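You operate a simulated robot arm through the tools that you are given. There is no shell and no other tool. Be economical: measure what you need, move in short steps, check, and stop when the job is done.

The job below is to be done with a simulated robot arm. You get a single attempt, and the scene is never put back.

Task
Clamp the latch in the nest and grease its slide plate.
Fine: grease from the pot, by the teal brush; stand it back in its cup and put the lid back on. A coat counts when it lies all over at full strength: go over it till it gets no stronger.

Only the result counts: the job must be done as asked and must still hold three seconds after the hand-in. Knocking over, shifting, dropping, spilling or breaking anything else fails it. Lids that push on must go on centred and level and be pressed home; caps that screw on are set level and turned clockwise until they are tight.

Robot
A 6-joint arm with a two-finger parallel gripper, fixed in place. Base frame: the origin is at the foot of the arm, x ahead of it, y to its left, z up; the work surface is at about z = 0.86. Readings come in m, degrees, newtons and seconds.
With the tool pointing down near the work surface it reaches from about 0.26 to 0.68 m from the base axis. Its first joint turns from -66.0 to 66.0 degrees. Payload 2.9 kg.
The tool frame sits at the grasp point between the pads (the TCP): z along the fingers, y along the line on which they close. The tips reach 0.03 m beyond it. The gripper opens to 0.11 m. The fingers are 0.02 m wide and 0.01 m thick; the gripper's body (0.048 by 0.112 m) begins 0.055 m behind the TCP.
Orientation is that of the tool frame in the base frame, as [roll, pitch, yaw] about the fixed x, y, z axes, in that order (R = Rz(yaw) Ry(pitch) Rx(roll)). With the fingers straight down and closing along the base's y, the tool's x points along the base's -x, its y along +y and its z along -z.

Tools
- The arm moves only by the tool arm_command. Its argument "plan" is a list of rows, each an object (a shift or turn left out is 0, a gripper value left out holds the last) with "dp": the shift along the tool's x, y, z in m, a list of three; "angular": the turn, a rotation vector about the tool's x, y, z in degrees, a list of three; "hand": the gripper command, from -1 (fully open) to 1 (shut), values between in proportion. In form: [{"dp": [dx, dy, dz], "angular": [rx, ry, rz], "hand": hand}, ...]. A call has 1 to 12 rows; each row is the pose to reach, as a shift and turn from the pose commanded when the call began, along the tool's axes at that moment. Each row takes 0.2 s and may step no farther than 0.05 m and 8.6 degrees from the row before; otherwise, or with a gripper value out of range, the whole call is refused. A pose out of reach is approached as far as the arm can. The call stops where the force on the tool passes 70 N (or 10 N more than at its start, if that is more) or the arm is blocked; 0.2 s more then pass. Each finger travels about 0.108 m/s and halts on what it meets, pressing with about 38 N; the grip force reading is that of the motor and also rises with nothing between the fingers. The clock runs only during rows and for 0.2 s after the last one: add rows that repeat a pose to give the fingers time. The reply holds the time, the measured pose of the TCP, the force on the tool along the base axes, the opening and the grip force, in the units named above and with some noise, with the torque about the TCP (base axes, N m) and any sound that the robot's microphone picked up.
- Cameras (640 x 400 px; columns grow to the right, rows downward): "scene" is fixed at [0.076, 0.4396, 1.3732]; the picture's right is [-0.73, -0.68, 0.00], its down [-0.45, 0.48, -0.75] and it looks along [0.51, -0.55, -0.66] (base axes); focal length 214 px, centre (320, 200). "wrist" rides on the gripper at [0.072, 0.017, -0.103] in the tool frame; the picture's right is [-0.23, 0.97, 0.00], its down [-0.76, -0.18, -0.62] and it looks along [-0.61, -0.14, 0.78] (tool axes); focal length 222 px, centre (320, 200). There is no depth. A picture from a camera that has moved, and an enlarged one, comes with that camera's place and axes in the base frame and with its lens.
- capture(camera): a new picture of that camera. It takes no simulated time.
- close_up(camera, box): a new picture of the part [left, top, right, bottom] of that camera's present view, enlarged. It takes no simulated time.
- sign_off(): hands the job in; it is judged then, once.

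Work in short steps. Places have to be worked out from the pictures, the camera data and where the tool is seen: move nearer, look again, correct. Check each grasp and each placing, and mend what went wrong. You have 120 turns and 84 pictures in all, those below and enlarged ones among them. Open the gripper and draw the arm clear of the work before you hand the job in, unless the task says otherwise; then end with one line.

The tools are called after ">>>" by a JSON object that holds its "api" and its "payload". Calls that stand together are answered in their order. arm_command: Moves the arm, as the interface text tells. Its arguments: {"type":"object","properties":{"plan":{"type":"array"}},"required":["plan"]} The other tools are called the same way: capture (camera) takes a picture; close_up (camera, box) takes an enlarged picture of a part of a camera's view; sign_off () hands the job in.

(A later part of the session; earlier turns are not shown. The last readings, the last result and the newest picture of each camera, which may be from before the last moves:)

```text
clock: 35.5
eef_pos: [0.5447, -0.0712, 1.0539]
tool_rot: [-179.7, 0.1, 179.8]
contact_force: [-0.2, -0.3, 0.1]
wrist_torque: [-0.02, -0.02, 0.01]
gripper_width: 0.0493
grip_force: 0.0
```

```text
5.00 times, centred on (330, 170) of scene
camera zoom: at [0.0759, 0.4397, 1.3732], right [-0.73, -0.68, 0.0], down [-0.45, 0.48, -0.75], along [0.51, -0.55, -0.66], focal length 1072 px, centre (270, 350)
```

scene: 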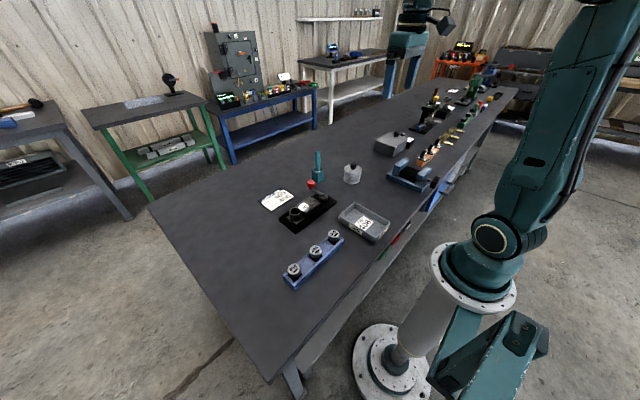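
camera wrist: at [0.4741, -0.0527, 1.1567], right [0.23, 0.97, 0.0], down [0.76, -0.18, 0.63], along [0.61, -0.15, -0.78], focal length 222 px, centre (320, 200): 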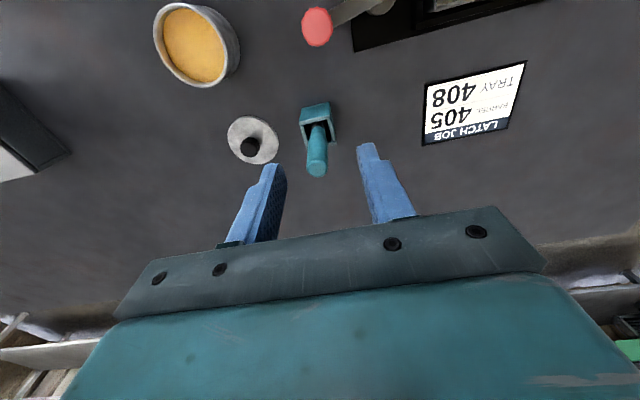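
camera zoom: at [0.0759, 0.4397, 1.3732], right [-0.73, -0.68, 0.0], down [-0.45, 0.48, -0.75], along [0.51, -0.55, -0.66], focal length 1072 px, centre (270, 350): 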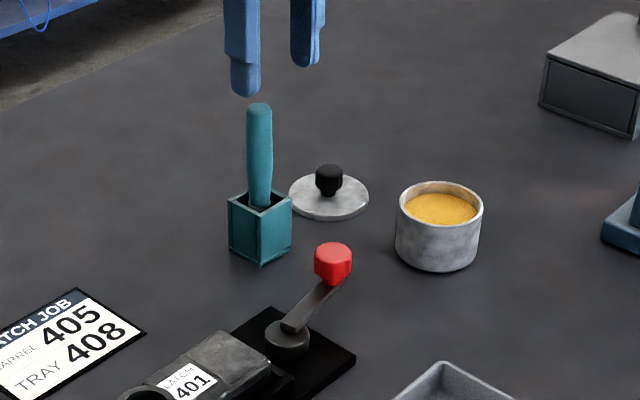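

Brush handle ≈ (0.571, −0.081), top z≈0.98. I'll move over it and descend around the handle, then check before closing.

>>> {"api": "arm_command", "payload": {"plan": [{"dp": [-0.0263, -0.0098, 0]}, {"dp": [-0.0263, -0.0098, 0.02]}, {"dp": [-0.0263, -0.0098, 0.03]}, {"dp": [-0.0263, -0.0098, 0.03]}]}}

>>> {"api": "capture", "payload": {"camera": "wrist"}}

>>> {"api": "close_up", "payload": {"camera": "scene", "box": [290, 135, 350, 185]}}

```text
clock: 36.5
eef_pos: [0.5706, -0.0816, 1.0235]
tool_rot: [-179.6, 0.2, 179.8]
contact_force: [0.6, -0.6, 0.1]
wrist_torque: [-0.02, 0.01, 0.02]
gripper_width: 0.0494
grip_force: 0.1
```

```text
44 pictures are left
camera wrist: at [0.4996, -0.0639, 1.1266], right [0.23, 0.97, 0.0], down [0.76, -0.18, 0.62], along [0.61, -0.15, -0.78], focal length 222 px, centre (320, 200)
```

wrist: 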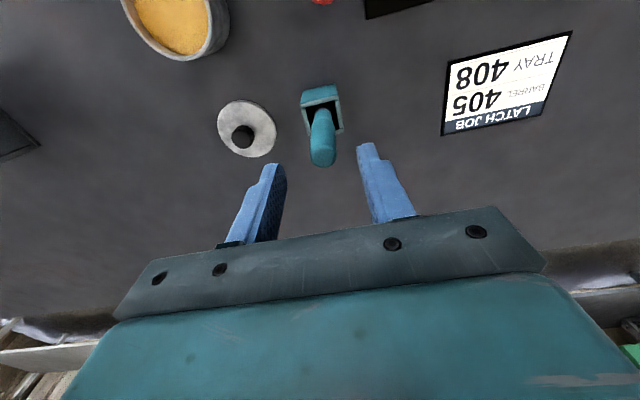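

```text
8.00 times, centred on (320, 160) of scene
camera zoom: at [0.076, 0.4396, 1.3732], right [-0.73, -0.68, 0.0], down [-0.45, 0.48, -0.75], along [0.51, -0.55, -0.66], focal length 1716 px, centre (320, 520)
```

zoom: 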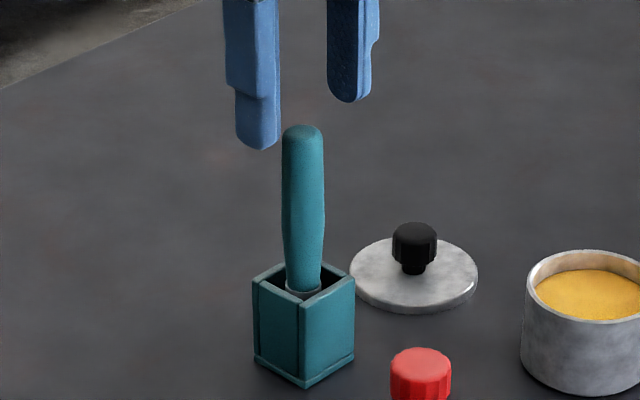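

The brush stands vertical at about (0.575, −0.082). I'll descend to mid-handle and close gently.

>>> {"api": "arm_command", "payload": {"plan": [{"dp": [-0.0045, -0.0005, 0.02]}, {"dp": [-0.0045, -0.0005, 0.045]}, {"dp": [-0.0045, -0.0005, 0.0685]}, {"dp": [-0.0045, -0.0005, 0.0685]}, {"dp": [-0.0045, -0.0005, 0.0685], "hand": 0.4}, {"dp": [-0.0045, -0.0005, 0.0685], "hand": 0.6}, {"dp": [-0.0045, -0.0005, 0.0685], "hand": 0.8}, {"dp": [-0.0045, -0.0005, 0.0685], "hand": 0.9}, {"dp": [-0.0045, -0.0005, 0.0685], "hand": 0.9}]}}

>>> {"api": "close_up", "payload": {"camera": "scene", "box": [290, 135, 350, 185]}}

>>> {"api": "capture", "payload": {"camera": "wrist"}}

```text
clock: 38.5
eef_pos: [0.5754, -0.0838, 0.9555]
tool_rot: [-179.7, 0.0, 179.8]
contact_force: [-0.4, 6.2, -1.9]
wrist_torque: [0.44, -0.03, -0.02]
gripper_width: 0.018
grip_force: 38.2
```

```text
8.00 times, centred on (320, 160) of scene
camera zoom: at [0.076, 0.4398, 1.3732], right [-0.73, -0.68, 0.0], down [-0.45, 0.48, -0.75], along [0.51, -0.55, -0.66], focal length 1716 px, centre (320, 520)
```

zoom: 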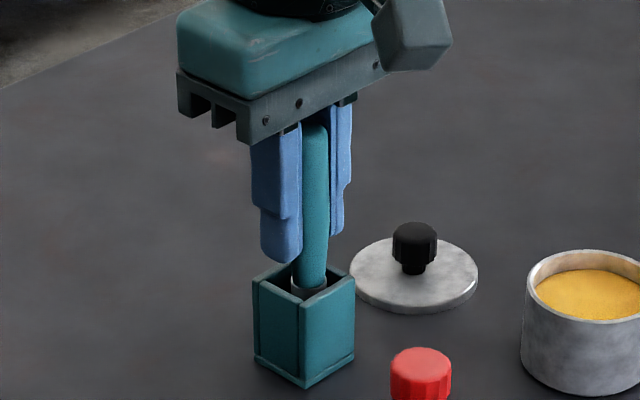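

```text
41 pictures are left
camera wrist: at [0.5028, -0.0651, 1.0576], right [0.23, 0.97, 0.0], down [0.76, -0.18, 0.62], along [0.61, -0.15, -0.78], focal length 222 px, centre (320, 200)
```

wrist: 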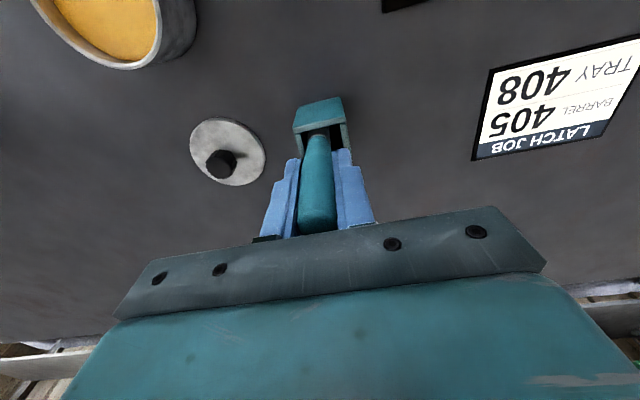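

The brush is gripped (0.018) at TCP (0.5754, −0.0838, 0.9555). I'll lift straight up out of the cup.

>>> {"api": "arm_command", "payload": {"plan": [{"dp": [0, 0.001, -0.003]}, {"dp": [0, 0.001, -0.02]}, {"dp": [0, 0.001, -0.05]}, {"dp": [0, 0.001, -0.085]}, {"dp": [0, 0.001, -0.105]}, {"dp": [0, 0.001, -0.105]}]}}

>>> {"api": "close_up", "payload": {"camera": "scene", "box": [280, 110, 380, 190]}}

```text
clock: 39.9
eef_pos: [0.573, -0.0839, 1.0624]
tool_rot: [-179.6, 0.2, 179.8]
contact_force: [0.1, -0.2, -0.3]
wrist_torque: [-0.02, 0.01, 0.0]
gripper_width: 0.0181
grip_force: 38.0
```

```text
5.00 times, centred on (330, 150) of scene
camera zoom: at [0.076, 0.4396, 1.3732], right [-0.73, -0.68, 0.0], down [-0.45, 0.48, -0.75], along [0.51, -0.55, -0.66], focal length 1072 px, centre (270, 450)
```

zoom: 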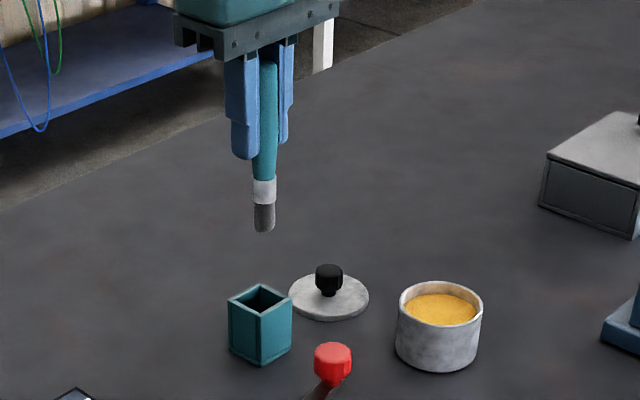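

>>> {"api": "close_up", "payload": {"camera": "wrist", "box": [200, 50, 440, 250]}}

```text
2.00 times, centred on (320, 150) of wrist
camera zoom: at [0.501, -0.0651, 1.1653], right [0.23, 0.97, 0.0], down [0.76, -0.18, 0.63], along [0.61, -0.15, -0.78], focal length 444 px, centre (320, 300)
```

zoom: 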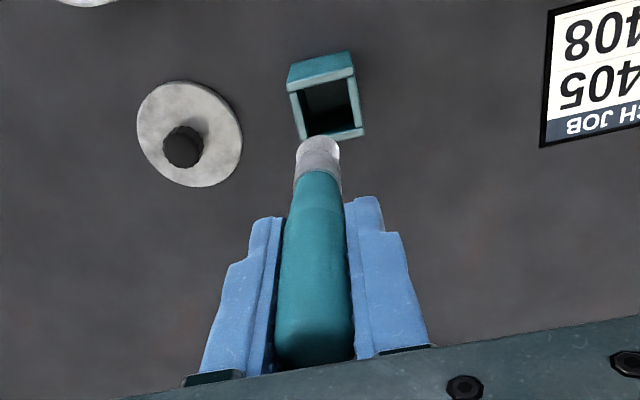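

The brush tip hangs at about TCP + (−0.005, 0, −0.097). The pot centre is about (0.463, −0.173), rim z≈0.90. I'll move over the pot, lower near the rim, and check.

>>> {"api": "arm_command", "payload": {"plan": [{"dp": [0.035, -0.03, 0]}, {"dp": [0.07, -0.06, 0]}, {"dp": [0.105, -0.09, 0]}, {"dp": [0.105, -0.09, 0.03]}, {"dp": [0.105, -0.09, 0.045]}, {"dp": [0.105, -0.09, 0.045]}]}}

>>> {"api": "close_up", "payload": {"camera": "scene", "box": [320, 130, 380, 180]}}

>>> {"api": "close_up", "payload": {"camera": "wrist", "box": [220, 40, 420, 200]}}

```text
clock: 41.3
eef_pos: [0.4703, -0.1746, 1.016]
tool_rot: [-179.7, 0.1, 179.7]
contact_force: [-0.1, 0.1, 0.1]
wrist_torque: [-0.01, 0.03, 0.0]
gripper_width: 0.0179
grip_force: 38.1
```

```text
8.00 times, centred on (350, 155) of scene
camera zoom: at [0.076, 0.4396, 1.3732], right [-0.73, -0.68, 0.0], down [-0.45, 0.48, -0.75], along [0.51, -0.55, -0.66], focal length 1716 px, centre (80, 560)
```

zoom: 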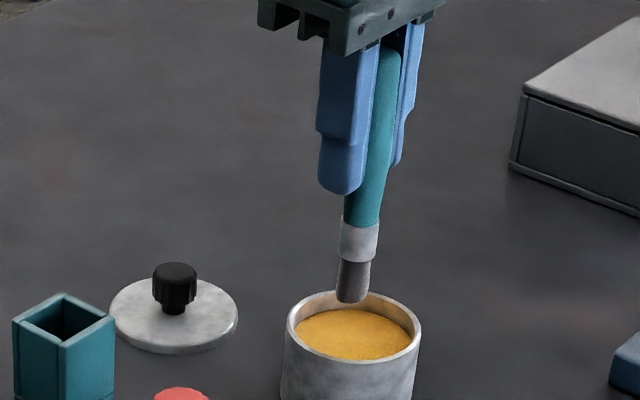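

```text
2.50 times, centred on (320, 120) of wrist
camera zoom: at [0.3987, -0.155, 1.1187], right [0.23, 0.97, 0.0], down [0.76, -0.18, 0.62], along [0.61, -0.15, -0.78], focal length 555 px, centre (320, 400)
```

zoom: 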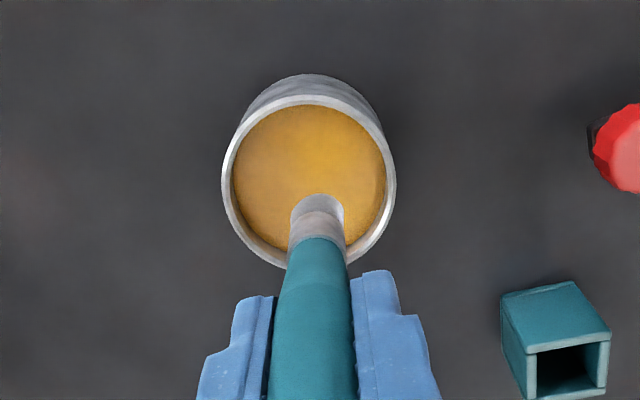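

The tip is about 2 mm from the pot centre. I'll dip it about 14 mm, stir slightly, and hold.

>>> {"api": "arm_command", "payload": {"plan": [{"dp": [0.0025, -0.002, 0.015]}, {"dp": [0.0025, -0.002, 0.028]}, {"dp": [0.0025, -0.002, 0.037]}, {"dp": [0.0085, -0.002, 0.037]}, {"dp": [-0.0035, -0.002, 0.037]}, {"dp": [0.0025, 0.004, 0.037]}, {"dp": [0.0025, -0.008, 0.037]}, {"dp": [0.0025, -0.002, 0.037]}]}}

>>> {"api": "close_up", "payload": {"camera": "scene", "box": [320, 130, 380, 180]}}

```text
clock: 43.1
eef_pos: [0.4655, -0.1722, 0.9782]
tool_rot: [-180.0, -0.1, 179.8]
contact_force: [0.7, 0.9, 0.0]
wrist_torque: [0.03, -0.01, 0.01]
gripper_width: 0.0182
grip_force: 37.9
```

```text
8.00 times, centred on (350, 155) of scene
camera zoom: at [0.076, 0.4396, 1.3732], right [-0.73, -0.68, 0.0], down [-0.45, 0.48, -0.75], along [0.51, -0.55, -0.66], focal length 1716 px, centre (80, 560)
```

zoom: 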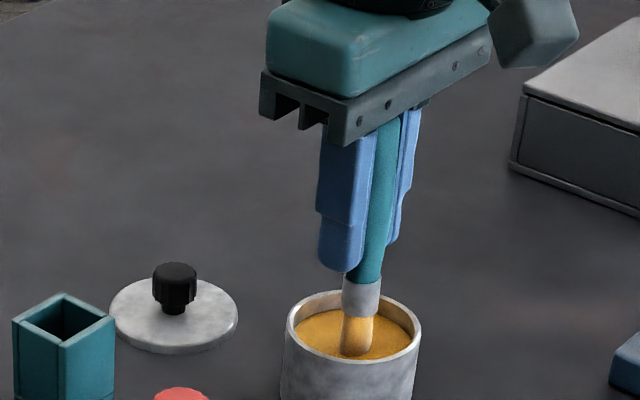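

The bristles are well coated. I'll raise slowly, pause for any drip, and check.

>>> {"api": "arm_command", "payload": {"plan": [{"dp": [0, 0, -0.01]}, {"dp": [0, 0, -0.02]}, {"dp": [0, 0, -0.03]}, {"dp": [0, 0, -0.03]}, {"dp": [0, 0, -0.05]}, {"dp": [0, 0, -0.085]}, {"dp": [0, 0, -0.085]}]}}

>>> {"api": "close_up", "payload": {"camera": "scene", "box": [320, 110, 380, 180]}}

```text
clock: 44.7
eef_pos: [0.4639, -0.1716, 1.0631]
tool_rot: [-179.7, 0.1, 179.8]
contact_force: [0.2, 0.1, 0.0]
wrist_torque: [0.0, 0.01, 0.0]
gripper_width: 0.0183
grip_force: 38.6
```

```text
5.71 times, centred on (350, 145) of scene
camera zoom: at [0.076, 0.4396, 1.3732], right [-0.73, -0.68, 0.0], down [-0.45, 0.48, -0.75], along [0.51, -0.55, -0.66], focal length 1226 px, centre (149, 514)
```

zoom: 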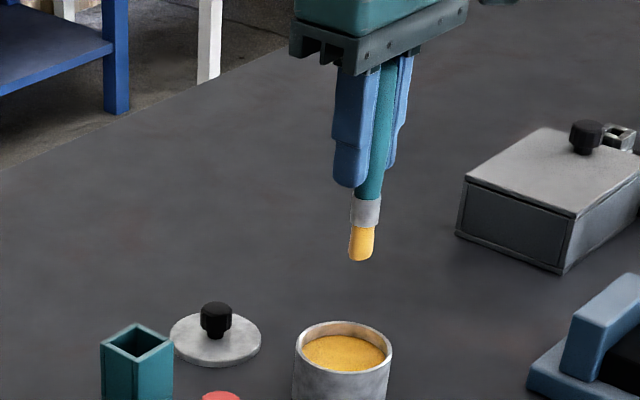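

Bristles loaded, nothing dripping. I'll carry the brush over the slide plate (centre ≈ (0.469, 0.0635)) and lower to about 2 cm above it.

>>> {"api": "arm_command", "payload": {"plan": [{"dp": [-0.001, 0.04, 0]}, {"dp": [-0.003, 0.08, 0]}, {"dp": [-0.005, 0.12, 0]}, {"dp": [-0.007, 0.16, 0]}, {"dp": [-0.009, 0.2, 0]}, {"dp": [-0.009, 0.235, 0]}, {"dp": [-0.009, 0.235, 0.03]}, {"dp": [-0.009, 0.235, 0.053]}, {"dp": [-0.009, 0.235, 0.053]}]}}

>>> {"api": "close_up", "payload": {"camera": "scene", "box": [285, 165, 345, 215]}}

>>> {"api": "close_up", "payload": {"camera": "wrist", "box": [220, 40, 420, 200]}}

```text
clock: 46.7
eef_pos: [0.4756, 0.06, 1.0069]
tool_rot: [-179.7, 0.1, 179.7]
contact_force: [0.9, 0.0, -0.1]
wrist_torque: [0.0, 0.06, 0.01]
gripper_width: 0.0183
grip_force: 37.6
```

```text
8.00 times, centred on (315, 190) of scene
camera zoom: at [0.076, 0.4397, 1.3732], right [-0.73, -0.68, 0.0], down [-0.45, 0.48, -0.75], along [0.51, -0.55, -0.66], focal length 1716 px, centre (360, 280)
```

zoom: 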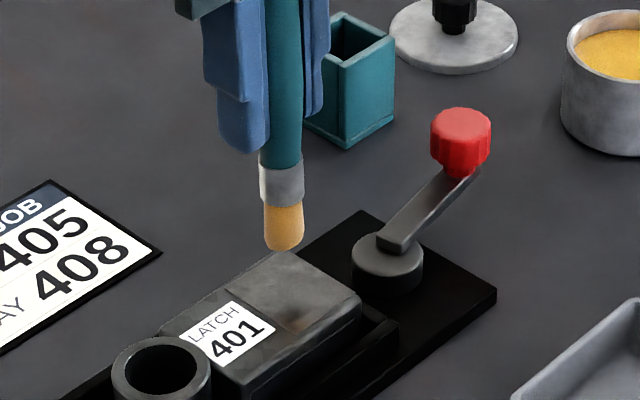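

```text
2.50 times, centred on (320, 120) of wrist
camera zoom: at [0.4042, 0.0795, 1.1093], right [0.23, 0.97, 0.0], down [0.76, -0.18, 0.63], along [0.61, -0.15, -0.78], focal length 555 px, centre (320, 400)
```

zoom: 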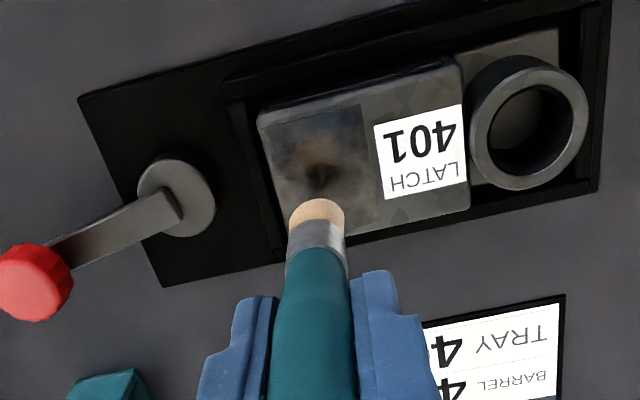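

Tip at (0.471, 0.061, 0.909), i.e. TCP + (−0.0045, +0.001, −0.098). The plate spans x 0.447–0.4925, y 0.046–0.083, z≈0.889. I'll go to the near corner and touch down in small steps.

>>> {"api": "arm_command", "payload": {"plan": [{"dp": [0.0196, -0.01, 0]}, {"dp": [0.0196, -0.01, 0.012]}, {"dp": [0.0196, -0.01, 0.017]}, {"dp": [0.0196, -0.01, 0.019]}, {"dp": [0.0196, -0.01, 0.02]}, {"dp": [0.0196, -0.01, 0.02]}]}}

>>> {"api": "close_up", "payload": {"camera": "scene", "box": [285, 165, 345, 215]}}

```text
clock: 48.1
eef_pos: [0.4561, 0.051, 0.9883]
tool_rot: [-179.6, 0.1, 179.8]
contact_force: [0.2, 1.0, -0.4]
wrist_torque: [0.02, -0.02, -0.03]
gripper_width: 0.0182
grip_force: 37.8
```

```text
8.00 times, centred on (315, 190) of scene
camera zoom: at [0.076, 0.4396, 1.3732], right [-0.73, -0.68, 0.0], down [-0.45, 0.48, -0.75], along [0.51, -0.55, -0.66], focal length 1716 px, centre (360, 280)
```

zoom: 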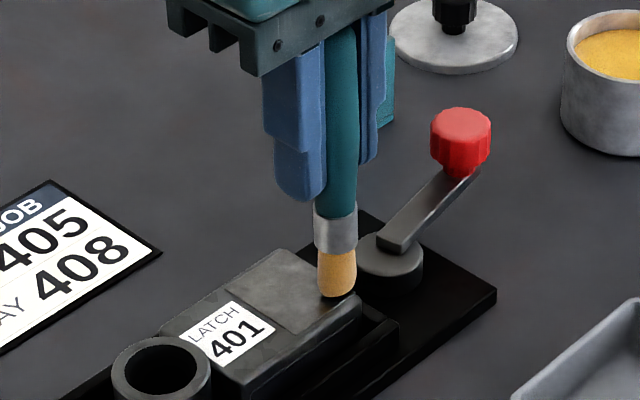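

Almost touching. Lowering 1 mm at a time.

>>> {"api": "arm_command", "payload": {"plan": [{"dp": [0, 0, 0.001]}, {"dp": [0, 0, 0.002]}, {"dp": [0, 0, 0.003]}, {"dp": [0, 0, 0.003]}]}}

```text
clock: 49.1
eef_pos: [0.4562, 0.0505, 0.9854]
tool_rot: [-179.8, 0.0, 179.7]
contact_force: [-0.5, 0.8, -0.8]
wrist_torque: [-0.02, 0.02, 0.01]
gripper_width: 0.018
grip_force: 38.4
```

>>> {"api": "arm_command", "payload": {"plan": [{"dp": [0, 0, 0.001]}, {"dp": [0, 0, 0.002]}, {"dp": [0, 0, 0.003]}, {"dp": [0, 0, 0.003]}]}}

>>> {"api": "close_up", "payload": {"camera": "scene", "box": [295, 180, 335, 210]}}

```text
clock: 50.1
eef_pos: [0.4559, 0.0499, 0.9855]
tool_rot: [-179.9, 0.3, 179.9]
contact_force: [-2.2, 6.2, 23.6]
wrist_torque: [0.54, 0.29, -0.04]
gripper_width: 0.0183
grip_force: 37.7
```

```text
13.33 times, centred on (315, 195) of scene
camera zoom: at [0.0756, 0.4397, 1.3732], right [-0.73, -0.68, 0.0], down [-0.45, 0.48, -0.75], along [0.51, -0.55, -0.66], focal length 2860 px, centre (387, 267)
```

zoom: 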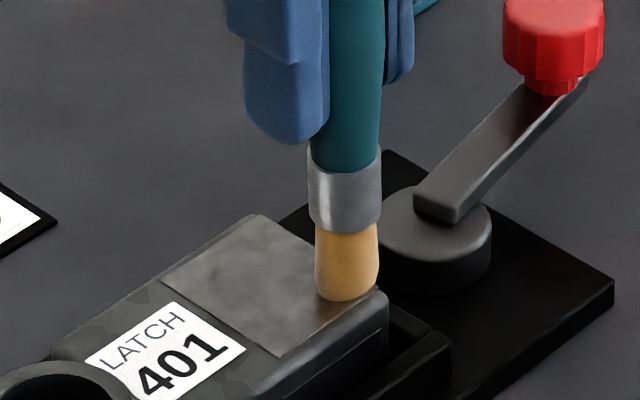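

Contact at TCP z≈0.9855. I'll ease to light pressure and brush in rows along x, stepping in y.

>>> {"api": "arm_command", "payload": {"plan": [{"dp": [0, 0, -0.0015]}, {"dp": [-0.0125, 0, -0.0015]}, {"dp": [-0.025, 0, -0.0015]}, {"dp": [-0.0375, 0, -0.0015]}, {"dp": [-0.0375, 0.0065, -0.0015]}, {"dp": [-0.025, 0.0065, -0.0015]}, {"dp": [-0.0125, 0.0065, -0.0015]}, {"dp": [0, 0.0065, -0.0015]}, {"dp": [0, 0.013, -0.0015]}, {"dp": [-0.0125, 0.013, -0.0015]}, {"dp": [-0.025, 0.013, -0.0015]}, {"dp": [-0.0375, 0.013, -0.0015]}]}}

>>> {"api": "close_up", "payload": {"camera": "scene", "box": [295, 180, 335, 210]}}

```text
clock: 52.7
eef_pos: [0.4941, 0.0633, 0.9821]
tool_rot: [-179.7, 0.0, 179.8]
contact_force: [-0.1, -0.4, 1.4]
wrist_torque: [0.04, 0.04, 0.0]
gripper_width: 0.0177
grip_force: 37.8
```

```text
13.33 times, centred on (315, 195) of scene
camera zoom: at [0.076, 0.4396, 1.3732], right [-0.73, -0.68, 0.0], down [-0.45, 0.48, -0.75], along [0.51, -0.55, -0.66], focal length 2860 px, centre (387, 267)
```

zoom: 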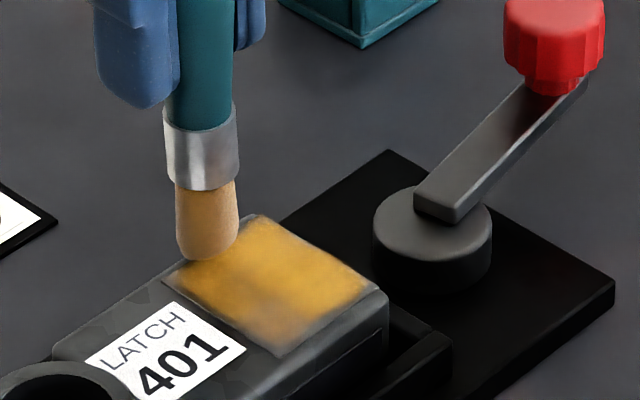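

Coating nicely. Continuing with the remaining rows.

>>> {"api": "arm_command", "payload": {"plan": [{"dp": [0, 0.0065, 0.0005]}, {"dp": [0.0135, 0.0065, 0.0005]}, {"dp": [0.027, 0.0065, 0.0005]}, {"dp": [0.04, 0.0065, 0.0005]}, {"dp": [0.04, 0.013, 0.0005]}, {"dp": [0.027, 0.013, 0.0005]}, {"dp": [0.0135, 0.013, 0.0005]}, {"dp": [0, 0.013, 0.0005]}, {"dp": [0, 0.017, 0.0005]}, {"dp": [0.0135, 0.017, 0.0005]}, {"dp": [0.027, 0.017, 0.0005]}, {"dp": [0.041, 0.017, 0.0005]}]}}

>>> {"api": "close_up", "payload": {"camera": "scene", "box": [295, 180, 335, 210]}}

```text
clock: 55.3
eef_pos: [0.4527, 0.0792, 0.9842]
tool_rot: [-179.7, 0.1, 179.9]
contact_force: [0.8, -0.4, 1.4]
wrist_torque: [-0.04, -0.04, -0.01]
gripper_width: 0.0177
grip_force: 37.8
```

```text
13.33 times, centred on (315, 195) of scene
camera zoom: at [0.076, 0.4396, 1.3732], right [-0.73, -0.68, 0.0], down [-0.45, 0.48, -0.75], along [0.51, -0.55, -0.66], focal length 2860 px, centre (387, 267)
```

zoom: 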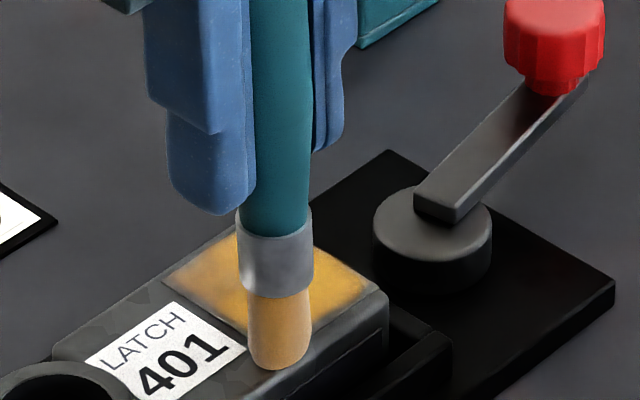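

I'll lift slightly away to inspect the coat.

>>> {"api": "arm_command", "payload": {"plan": [{"dp": [0, 0, -0.015]}, {"dp": [-0.015, 0.0, -0.04]}, {"dp": [-0.04, -0.01, -0.05]}, {"dp": [-0.04, -0.01, -0.05]}]}}

>>> {"api": "close_up", "payload": {"camera": "scene", "box": [295, 180, 335, 210]}}

>>> {"api": "close_up", "payload": {"camera": "wrist", "box": [220, 20, 420, 180]}}

```text
clock: 56.3
eef_pos: [0.4924, 0.0707, 1.0343]
tool_rot: [-179.6, 0.1, 179.9]
contact_force: [0.1, 0.5, 0.1]
wrist_torque: [-0.02, -0.01, -0.01]
gripper_width: 0.0179
grip_force: 37.8
```

```text
13.33 times, centred on (315, 195) of scene
camera zoom: at [0.076, 0.4396, 1.3732], right [-0.73, -0.68, 0.0], down [-0.45, 0.48, -0.75], along [0.51, -0.55, -0.66], focal length 2860 px, centre (387, 267)
```

zoom: 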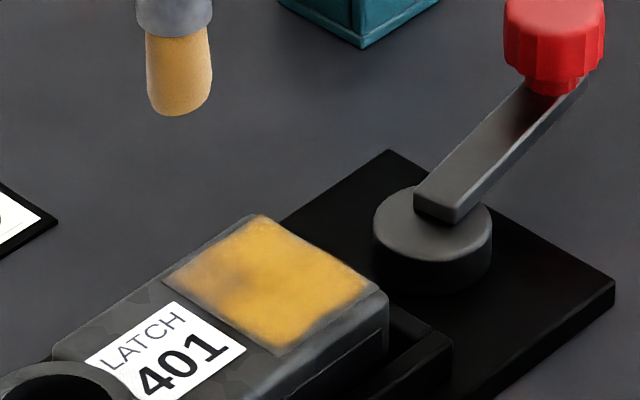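

```text
2.50 times, centred on (320, 100) of wrist
camera zoom: at [0.4211, 0.0893, 1.1377], right [0.23, 0.97, 0.0], down [0.76, -0.18, 0.63], along [0.61, -0.15, -0.78], focal length 555 px, centre (320, 450)
```

zoom: 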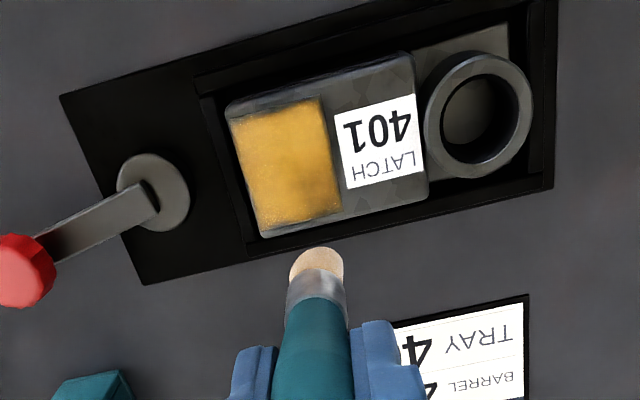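

Coverage is almost complete, but the +x/+y corner and edges are weaker. I'll re-dip and go over it again.

>>> {"api": "arm_command", "payload": {"plan": [{"dp": [0, -0.02, -0.03]}, {"dp": [0.005, -0.065, -0.03]}, {"dp": [0.01, -0.11, -0.03]}, {"dp": [0.015, -0.155, -0.03]}, {"dp": [0.02, -0.2, -0.03]}, {"dp": [0.0245, -0.2455, -0.03]}, {"dp": [0.0245, -0.2455, 0.0]}, {"dp": [0.0245, -0.2455, 0.015]}, {"dp": [0.0245, -0.2455, 0.015]}]}}

>>> {"api": "close_up", "payload": {"camera": "scene", "box": [320, 130, 380, 180]}}

```text
clock: 58.3
eef_pos: [0.4686, -0.1745, 1.0208]
tool_rot: [-179.8, 0.1, 179.7]
contact_force: [0.1, 0.0, -0.6]
wrist_torque: [0.0, -0.02, -0.02]
gripper_width: 0.0177
grip_force: 38.5
```

```text
8.00 times, centred on (350, 155) of scene
camera zoom: at [0.076, 0.4396, 1.3732], right [-0.73, -0.68, 0.0], down [-0.45, 0.48, -0.75], along [0.51, -0.55, -0.66], focal length 1716 px, centre (80, 560)
```

zoom: 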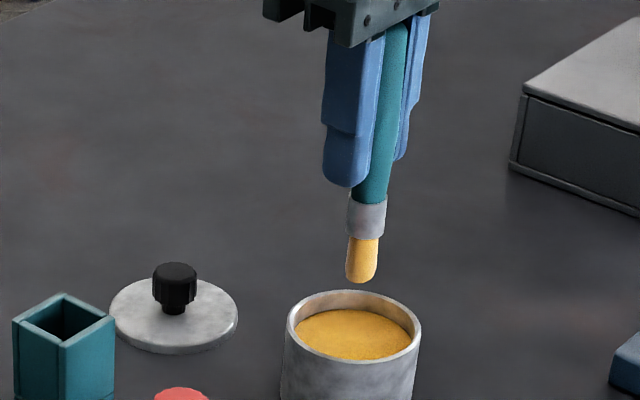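

The tip is centred over the pot. Dipping again with a small stir, then rising.

>>> {"api": "arm_command", "payload": {"plan": [{"dp": [0, 0, 0.02]}, {"dp": [0, 0, 0.04]}, {"dp": [0, 0, 0.047]}, {"dp": [0.006, 0, 0.047]}, {"dp": [-0.006, 0, 0.047]}, {"dp": [0, 0.006, 0.047]}, {"dp": [0, -0.004, 0.047]}, {"dp": [0, 0, 0.047]}, {"dp": [0, 0, 0.035]}, {"dp": [0, 0, 0.02]}, {"dp": [0, 0, 0.0]}, {"dp": [0, 0, -0.04]}]}}

>>> {"api": "close_up", "payload": {"camera": "scene", "box": [310, 120, 390, 190]}}

```text
clock: 60.9
eef_pos: [0.4645, -0.1745, 1.0578]
tool_rot: [-179.7, 0.0, 179.8]
contact_force: [-0.6, -0.4, 0.0]
wrist_torque: [0.01, -0.02, 0.01]
gripper_width: 0.0179
grip_force: 38.4
```

```text
5.71 times, centred on (350, 155) of scene
camera zoom: at [0.076, 0.4397, 1.3732], right [-0.73, -0.68, 0.0], down [-0.45, 0.48, -0.75], along [0.51, -0.55, -0.66], focal length 1226 px, centre (149, 457)
```

zoom: 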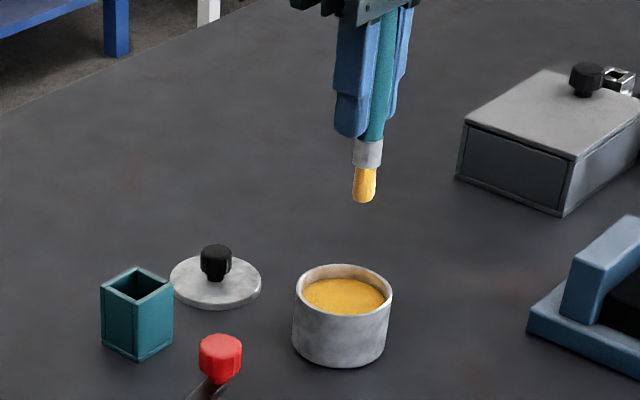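

Loaded again. Back to the plate, starting above the weak +x/+y corner.

>>> {"api": "arm_command", "payload": {"plan": [{"dp": [-0.005, 0.042, 0]}, {"dp": [-0.01, 0.084, 0]}, {"dp": [-0.015, 0.126, 0]}, {"dp": [-0.02, 0.168, 0]}, {"dp": [-0.025, 0.21, 0]}, {"dp": [-0.0295, 0.252, 0]}, {"dp": [-0.0295, 0.252, 0.03]}, {"dp": [-0.0295, 0.252, 0.06]}, {"dp": [-0.0295, 0.252, 0.06]}]}}

>>> {"api": "close_up", "payload": {"camera": "scene", "box": [295, 175, 335, 205]}}

>>> {"api": "close_up", "payload": {"camera": "wrist", "box": [240, 20, 400, 150]}}

```text
clock: 62.9
eef_pos: [0.4976, 0.0749, 0.9998]
tool_rot: [-179.7, 0.2, 179.9]
contact_force: [-0.5, 0.2, 0.7]
wrist_torque: [0.01, 0.01, 0.05]
gripper_width: 0.0179
grip_force: 37.9
```

```text
13.33 times, centred on (315, 190) of scene
camera zoom: at [0.076, 0.4397, 1.3732], right [-0.73, -0.68, 0.0], down [-0.45, 0.48, -0.75], along [0.51, -0.55, -0.66], focal length 2860 px, centre (387, 333)
```

zoom: 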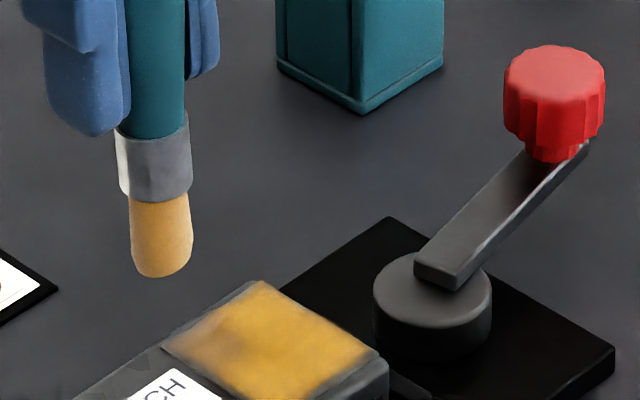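

```text
3.08 times, centred on (320, 85) of wrist
camera zoom: at [0.4255, 0.0934, 1.1019], right [0.23, 0.97, 0.0], down [0.76, -0.18, 0.63], along [0.61, -0.15, -0.78], focal length 684 px, centre (320, 554)
```

zoom: 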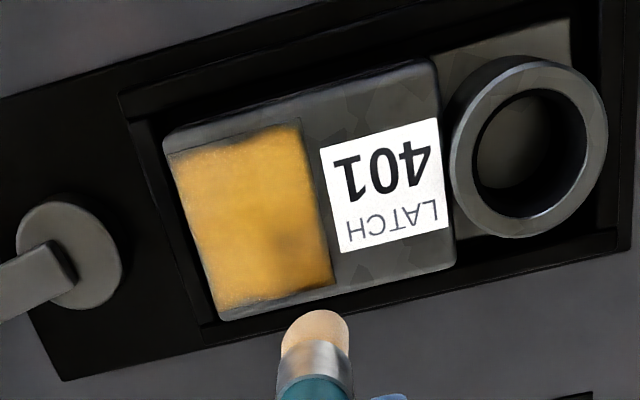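

Thin strips at the −x, +x and −y edges remain bare, with plate bounds now at x 0.4475–0.492, y 0.0445–0.082. I'll do a wider second pass.

>>> {"api": "arm_command", "payload": {"plan": [{"dp": [0, 0.004, 0.01]}, {"dp": [0, 0.004, 0.018]}, {"dp": [0.0145, 0.004, 0.018]}, {"dp": [0.029, 0.004, 0.018]}, {"dp": [0.043, 0.004, 0.018]}, {"dp": [0.043, -0.002, 0.018]}, {"dp": [0.029, -0.002, 0.018]}, {"dp": [0.0145, -0.002, 0.018]}, {"dp": [0, -0.002, 0.018]}, {"dp": [0, -0.009, 0.018]}, {"dp": [0.0145, -0.009, 0.018]}, {"dp": [0.029, -0.009, 0.018]}]}}

```text
clock: 65.5
eef_pos: [0.4688, 0.0657, 0.9797]
tool_rot: [-179.7, 0.1, 179.8]
contact_force: [0.1, 0.0, -0.7]
wrist_torque: [0.03, 0.02, 0.0]
gripper_width: 0.0177
grip_force: 38.1
```

Little contact force now; I'll press 1.5 mm lower and continue the rows toward −y.

>>> {"api": "arm_command", "payload": {"plan": [{"dp": [0, 0, 0.0015]}, {"dp": [0.014, 0, 0.0015]}, {"dp": [0.014, -0.007, 0.0015]}, {"dp": [0, -0.007, 0.0015]}, {"dp": [-0.0145, -0.007, 0.0015]}, {"dp": [-0.029, -0.007, 0.0015]}, {"dp": [-0.029, -0.014, 0.0015]}, {"dp": [-0.0145, -0.014, 0.0015]}, {"dp": [0, -0.014, 0.0015]}, {"dp": [0.014, -0.014, 0.0015]}, {"dp": [0.014, -0.02, 0.0015]}, {"dp": [0, -0.02, 0.0015]}]}}

>>> {"api": "close_up", "payload": {"camera": "scene", "box": [295, 180, 335, 210]}}

```text
clock: 68.1
eef_pos: [0.4683, 0.0487, 0.9801]
tool_rot: [-179.7, 0.1, 179.8]
contact_force: [0.6, 0.3, -0.4]
wrist_torque: [0.01, -0.01, 0.01]
gripper_width: 0.0179
grip_force: 38.1
```

```text
13.33 times, centred on (315, 195) of scene
camera zoom: at [0.076, 0.4396, 1.3732], right [-0.73, -0.68, 0.0], down [-0.45, 0.48, -0.75], along [0.51, -0.55, -0.66], focal length 2860 px, centre (387, 267)
```

zoom: 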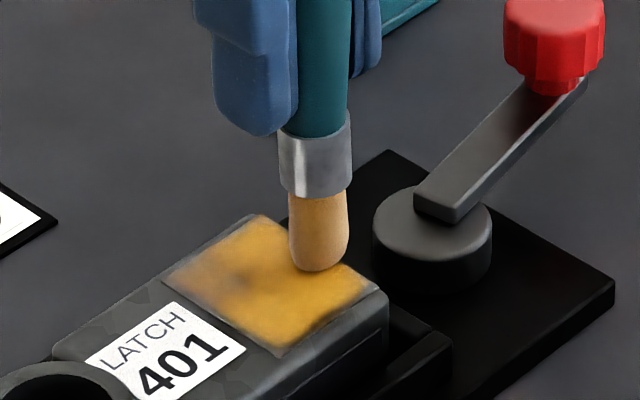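

The +x/+y corner is still pale, so this pass was probably just skimming air. I'll lower until force shows.

>>> {"api": "arm_command", "payload": {"plan": [{"dp": [0, 0, 0.001]}, {"dp": [0, 0, 0.002]}, {"dp": [0, 0, 0.003]}, {"dp": [0, 0, 0.003]}]}}

```text
clock: 69.1
eef_pos: [0.4691, 0.048, 0.978]
tool_rot: [-179.7, 0.2, 179.7]
contact_force: [0.5, 0.4, -0.7]
wrist_torque: [-0.01, 0.03, 0.0]
gripper_width: 0.0177
grip_force: 37.8
```

>>> {"api": "arm_command", "payload": {"plan": [{"dp": [0, 0, 0.001]}, {"dp": [0, 0, 0.002]}, {"dp": [0, 0, 0.003]}, {"dp": [0, 0, 0.003]}]}}

```text
clock: 70.1
eef_pos: [0.4685, 0.0483, 0.9765]
tool_rot: [-179.7, 0.4, 179.8]
contact_force: [-3.2, 1.2, 30.9]
wrist_torque: [0.19, 0.26, 0.0]
gripper_width: 0.018
grip_force: 38.3
```

Contact found at z≈0.977. I'll ease 2 mm, leaving about 10 N, and redo the rows going toward +y.

>>> {"api": "arm_command", "payload": {"plan": [{"dp": [0, -0.001, -0.002]}, {"dp": [0.015, -0.001, -0.002]}, {"dp": [0, -0.001, -0.002]}, {"dp": [-0.014, -0.001, -0.002]}, {"dp": [-0.028, -0.001, -0.002]}, {"dp": [-0.028, 0.005, -0.002]}, {"dp": [-0.014, 0.005, -0.002]}, {"dp": [0, 0.005, -0.002]}, {"dp": [0.015, 0.005, -0.002]}, {"dp": [0.015, 0.011, -0.002]}, {"dp": [0, 0.011, -0.002]}, {"dp": [-0.014, 0.011, -0.002]}]}}

>>> {"api": "close_up", "payload": {"camera": "scene", "box": [295, 180, 335, 210]}}

```text
clock: 72.7
eef_pos: [0.4819, 0.0586, 0.9755]
tool_rot: [-179.7, 0.0, 179.9]
contact_force: [-2.4, 1.5, 8.6]
wrist_torque: [0.07, 0.19, 0.01]
gripper_width: 0.0179
grip_force: 38.0
```

```text
13.33 times, centred on (315, 195) of scene
camera zoom: at [0.0757, 0.4397, 1.3733], right [-0.73, -0.68, 0.0], down [-0.45, 0.48, -0.75], along [0.51, -0.55, -0.66], focal length 2860 px, centre (387, 267)
```

zoom: 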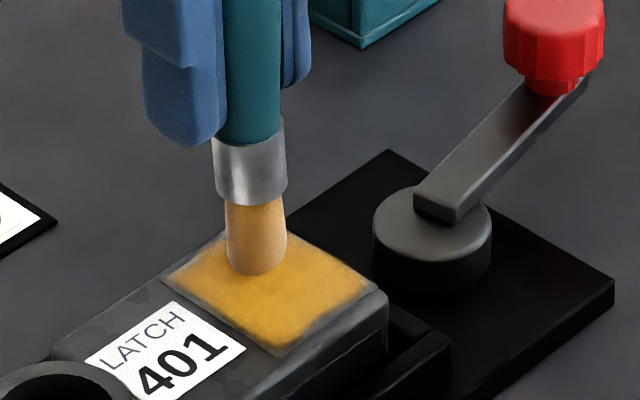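

Pressure 8.6 N and the coat is getting denser. Continuing toward +y.

>>> {"api": "arm_command", "payload": {"plan": [{"dp": [-0.014, 0, 0]}, {"dp": [-0.014, 0.0065, 0]}, {"dp": [0, 0.0065, 0]}, {"dp": [0.0145, 0.0065, 0]}, {"dp": [0.029, 0.0065, 0]}, {"dp": [0.029, 0.0135, 0]}, {"dp": [0.0145, 0.0135, 0]}, {"dp": [0, 0.0135, 0]}, {"dp": [-0.014, 0.0135, 0]}, {"dp": [-0.014, 0.02, 0]}, {"dp": [0, 0.02, 0]}, {"dp": [0.0145, 0.02, 0]}]}}

>>> {"api": "close_up", "payload": {"camera": "scene", "box": [295, 180, 335, 210]}}

```text
clock: 75.3
eef_pos: [0.4679, 0.0779, 0.9759]
tool_rot: [-179.7, 0.2, 179.9]
contact_force: [0.0, -0.4, 0.2]
wrist_torque: [0.03, -0.05, 0.02]
gripper_width: 0.0179
grip_force: 37.6
```

```text
13.33 times, centred on (315, 195) of scene
camera zoom: at [0.076, 0.4396, 1.3732], right [-0.73, -0.68, 0.0], down [-0.45, 0.48, -0.75], along [0.51, -0.55, -0.66], focal length 2860 px, centre (387, 267)
```

zoom: 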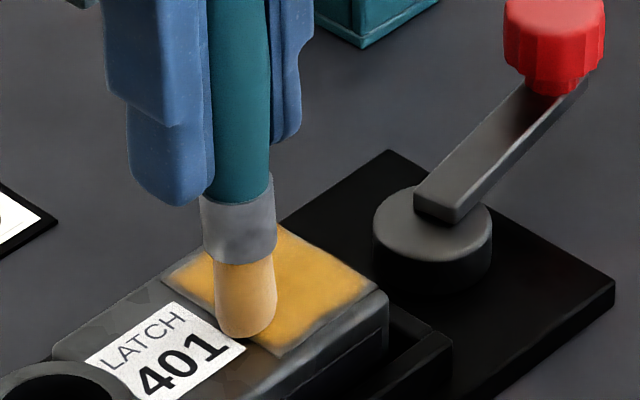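

Force has faded as the brush slides up in the grip. I'll press about 2.5 mm lower and trace the −x and −y edges.

>>> {"api": "arm_command", "payload": {"plan": [{"dp": [0, -0.002, 0.0025]}, {"dp": [0.0135, -0.002, 0.0025]}, {"dp": [0.0135, -0.012, 0.0025]}, {"dp": [0.0135, -0.022, 0.0025]}, {"dp": [0.0135, -0.032, 0.0025]}]}}

```text
clock: 76.5
eef_pos: [0.4526, 0.047, 0.9735]
tool_rot: [-179.8, 0.3, 179.8]
contact_force: [1.5, 7.1, 16.8]
wrist_torque: [0.54, -0.14, -0.03]
gripper_width: 0.0179
grip_force: 37.9
```

Good contact (17 N). Now the −y edge, the +x edge, and back across.

>>> {"api": "arm_command", "payload": {"plan": [{"dp": [-0.0145, 0, -0.0005]}, {"dp": [-0.029, 0, -0.0005]}, {"dp": [-0.043, 0, -0.0005]}, {"dp": [-0.043, 0.01, -0.0005]}, {"dp": [-0.043, 0.02, -0.0005]}, {"dp": [-0.043, 0.03, -0.0005]}, {"dp": [-0.032, 0.032, 0]}, {"dp": [-0.032, 0.022, 0]}, {"dp": [-0.04, 0.026, 0]}]}}

>>> {"api": "close_up", "payload": {"camera": "scene", "box": [295, 180, 335, 210]}}

```text
clock: 78.5
eef_pos: [0.492, 0.0723, 0.9735]
tool_rot: [-179.5, -0.1, 179.7]
contact_force: [-7.1, -2.5, 23.8]
wrist_torque: [-0.18, 0.68, 0.04]
gripper_width: 0.0178
grip_force: 38.1
```

```text
13.33 times, centred on (315, 195) of scene
camera zoom: at [0.0754, 0.4395, 1.3733], right [-0.73, -0.68, 0.0], down [-0.45, 0.48, -0.75], along [0.51, -0.55, -0.66], focal length 2860 px, centre (387, 267)
```

zoom: 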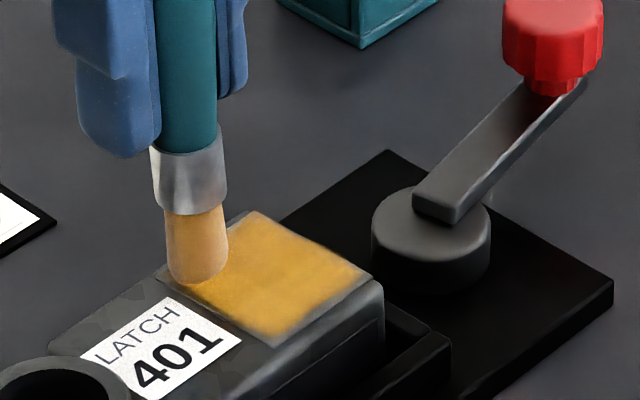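

Lifting clear to inspect the coat.

>>> {"api": "arm_command", "payload": {"plan": [{"dp": [0, 0, -0.02]}, {"dp": [-0.012, 0.005, -0.05]}, {"dp": [-0.012, 0.005, -0.06]}, {"dp": [-0.012, 0.005, -0.06]}]}}

>>> {"api": "close_up", "payload": {"camera": "scene", "box": [300, 185, 330, 210]}}

>>> {"api": "close_up", "payload": {"camera": "wrist", "box": [260, 20, 380, 120]}}

```text
clock: 79.5
eef_pos: [0.5045, 0.0763, 1.034]
tool_rot: [-179.7, 0.0, 179.9]
contact_force: [-0.3, 0.4, -1.3]
wrist_torque: [0.03, -0.01, -0.01]
gripper_width: 0.0177
grip_force: 38.4
```

```text
16.00 times, centred on (315, 198) of scene
camera zoom: at [0.076, 0.4396, 1.3732], right [-0.73, -0.68, 0.0], down [-0.45, 0.48, -0.75], along [0.51, -0.55, -0.66], focal length 3432 px, centre (400, 240)
```

zoom: 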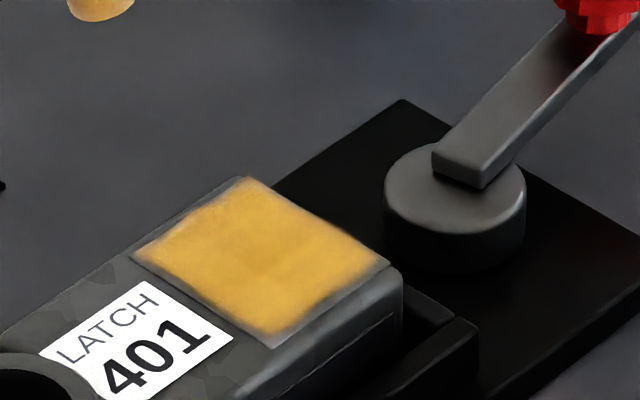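

```text
4.00 times, centred on (320, 70) of wrist
camera zoom: at [0.4329, 0.0944, 1.1364], right [0.23, 0.97, -0.01], down [0.76, -0.18, 0.62], along [0.61, -0.15, -0.78], focal length 888 px, centre (320, 720)
```

zoom: 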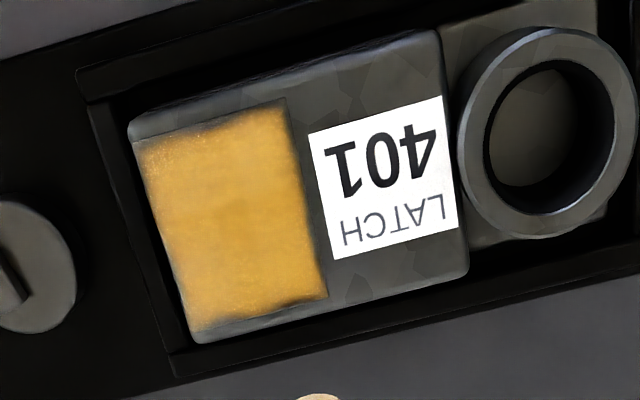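

Almost uniform, with only a 1–2 mm fade left at the −x edge and slight fades elsewhere. The tip offset is now about (−0.010, +0.0015), which explains it. I'll trace the perimeter again with that corrected.

>>> {"api": "arm_command", "payload": {"plan": [{"dp": [0.0045, 0.002, 0.03]}, {"dp": [0.0045, 0.002, 0.055]}, {"dp": [0.0045, 0.002, 0.061]}, {"dp": [0.0045, 0.002, 0.062]}, {"dp": [0.0045, 0.002, 0.062]}]}}

```text
clock: 80.7
eef_pos: [0.5023, 0.0775, 0.973]
tool_rot: [-179.8, 0.5, 179.9]
contact_force: [-2.3, -0.9, 29.5]
wrist_torque: [-0.12, 0.53, 0.01]
gripper_width: 0.018
grip_force: 38.0
```

>>> {"api": "arm_command", "payload": {"plan": [{"dp": [0, 0, -0.001]}, {"dp": [0.0145, 0, -0.001]}, {"dp": [0.029, 0, -0.001]}, {"dp": [0.0425, 0, -0.001]}, {"dp": [0.0425, -0.011, -0.001]}, {"dp": [0.0425, -0.022, -0.001]}, {"dp": [0.0425, -0.033, -0.001]}, {"dp": [0.039, -0.033, -0.0005]}, {"dp": [0.039, -0.022, -0.0005]}, {"dp": [0.039, -0.011, -0.0005]}, {"dp": [0.039, 0.0, -0.0005]}]}}

>>> {"api": "close_up", "payload": {"camera": "scene", "box": [300, 185, 330, 210]}}

```text
clock: 83.1
eef_pos: [0.4631, 0.0784, 0.9716]
tool_rot: [-179.7, 0.2, 179.7]
contact_force: [1.8, -7.4, 19.3]
wrist_torque: [-0.54, -0.14, 0.01]
gripper_width: 0.0177
grip_force: 37.9
```

```text
16.00 times, centred on (315, 198) of scene
camera zoom: at [0.0757, 0.4394, 1.3733], right [-0.73, -0.68, 0.0], down [-0.45, 0.48, -0.75], along [0.51, -0.55, -0.66], focal length 3432 px, centre (400, 240)
```

zoom: 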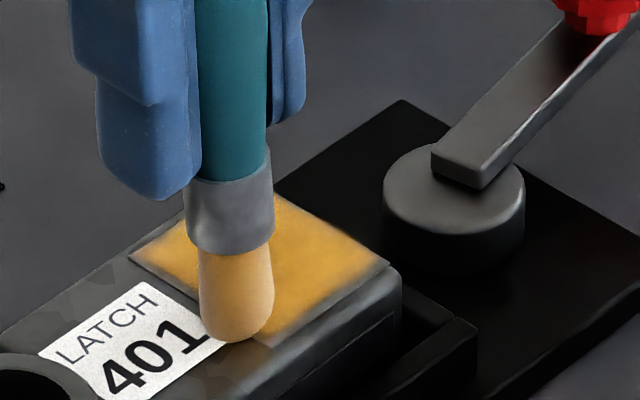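

A ~2 mm strip along the −x edge is still uncoated. I'll run two lines 6–8 mm further toward −x, then the −y edge once more.

>>> {"api": "arm_command", "payload": {"plan": [{"dp": [0.006, 0, 0]}, {"dp": [0.006, -0.011, 0]}, {"dp": [0.006, -0.022, 0]}, {"dp": [0.006, -0.033, 0]}, {"dp": [0.0085, -0.033, 0]}, {"dp": [0.0085, -0.022, 0]}, {"dp": [0.0085, -0.011, 0]}, {"dp": [0.0085, 0, 0]}, {"dp": [0.007, -0.011, 0]}, {"dp": [0.007, -0.022, 0]}, {"dp": [0.007, -0.034, 0]}]}}

>>> {"api": "arm_command", "payload": {"plan": [{"dp": [-0.0145, -0.001, 0]}, {"dp": [-0.029, -0.001, 0]}, {"dp": [-0.046, -0.001, 0]}, {"dp": [-0.046, 0.01, 0]}, {"dp": [-0.046, 0.02, 0]}, {"dp": [-0.046, 0.033, 0]}, {"dp": [-0.046, 0.033, -0.02]}, {"dp": [-0.05, 0.033, -0.06]}, {"dp": [-0.05, 0.033, -0.06]}]}}

>>> {"api": "close_up", "payload": {"camera": "scene", "box": [300, 185, 330, 210]}}

>>> {"api": "close_up", "payload": {"camera": "wrist", "box": [260, 20, 380, 120]}}

```text
clock: 85.5
eef_pos: [0.4556, 0.0454, 0.9716]
tool_rot: [-179.5, -0.1, 179.8]
contact_force: [-0.2, 0.2, 1.2]
wrist_torque: [0.06, -0.01, 0.02]
gripper_width: 0.0177
grip_force: 38.0
```

```text
clock: 87.5
eef_pos: [0.5065, 0.0793, 1.0311]
tool_rot: [-179.7, 0.2, 179.8]
contact_force: [-0.6, 0.5, -0.5]
wrist_torque: [-0.01, 0.0, -0.02]
gripper_width: 0.0179
grip_force: 37.9
```

```text
16.00 times, centred on (315, 198) of scene
camera zoom: at [0.076, 0.4396, 1.3732], right [-0.73, -0.68, 0.0], down [-0.45, 0.48, -0.75], along [0.51, -0.55, -0.66], focal length 3432 px, centre (400, 240)
```

zoom: 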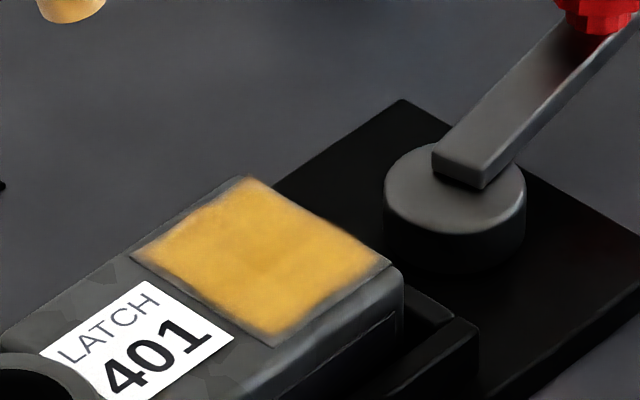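

```text
4.00 times, centred on (320, 70) of wrist
camera zoom: at [0.4354, 0.0986, 1.1334], right [0.23, 0.97, -0.01], down [0.76, -0.18, 0.62], along [0.61, -0.15, -0.78], focal length 888 px, centre (320, 720)
```

zoom: 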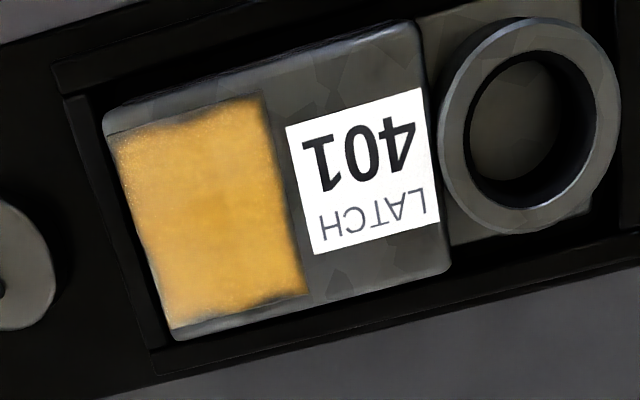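

The remaining fade is thin and even, but force had dropped to about 1 N on those edge lines. I'll re-dip once more and do a final full pass with firm contact.

>>> {"api": "arm_command", "payload": {"plan": [{"dp": [0.0055, -0.03, -0.02]}, {"dp": [0.0115, -0.075, -0.02]}, {"dp": [0.017, -0.12, -0.02]}, {"dp": [0.023, -0.165, -0.02]}, {"dp": [0.029, -0.21, -0.02]}, {"dp": [0.0345, -0.2558, -0.02]}, {"dp": [0.0345, -0.2558, 0.0]}, {"dp": [0.0345, -0.2558, 0.03]}, {"dp": [0.0345, -0.2558, 0.03]}]}}

>>> {"api": "close_up", "payload": {"camera": "scene", "box": [320, 130, 380, 180]}}

```text
clock: 89.5
eef_pos: [0.4725, -0.179, 1.0056]
tool_rot: [-179.7, 0.1, 179.8]
contact_force: [-0.7, -0.1, -0.7]
wrist_torque: [0.01, -0.02, -0.02]
gripper_width: 0.0179
grip_force: 38.0
```

```text
8.00 times, centred on (350, 155) of scene
camera zoom: at [0.076, 0.4396, 1.3732], right [-0.73, -0.68, 0.0], down [-0.45, 0.48, -0.75], along [0.51, -0.55, -0.66], focal length 1716 px, centre (80, 560)
```

zoom: 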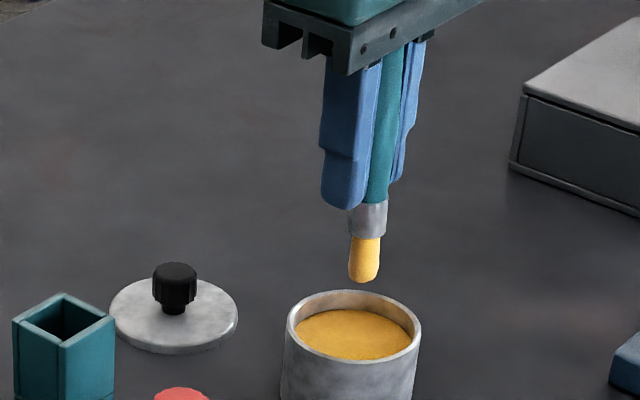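

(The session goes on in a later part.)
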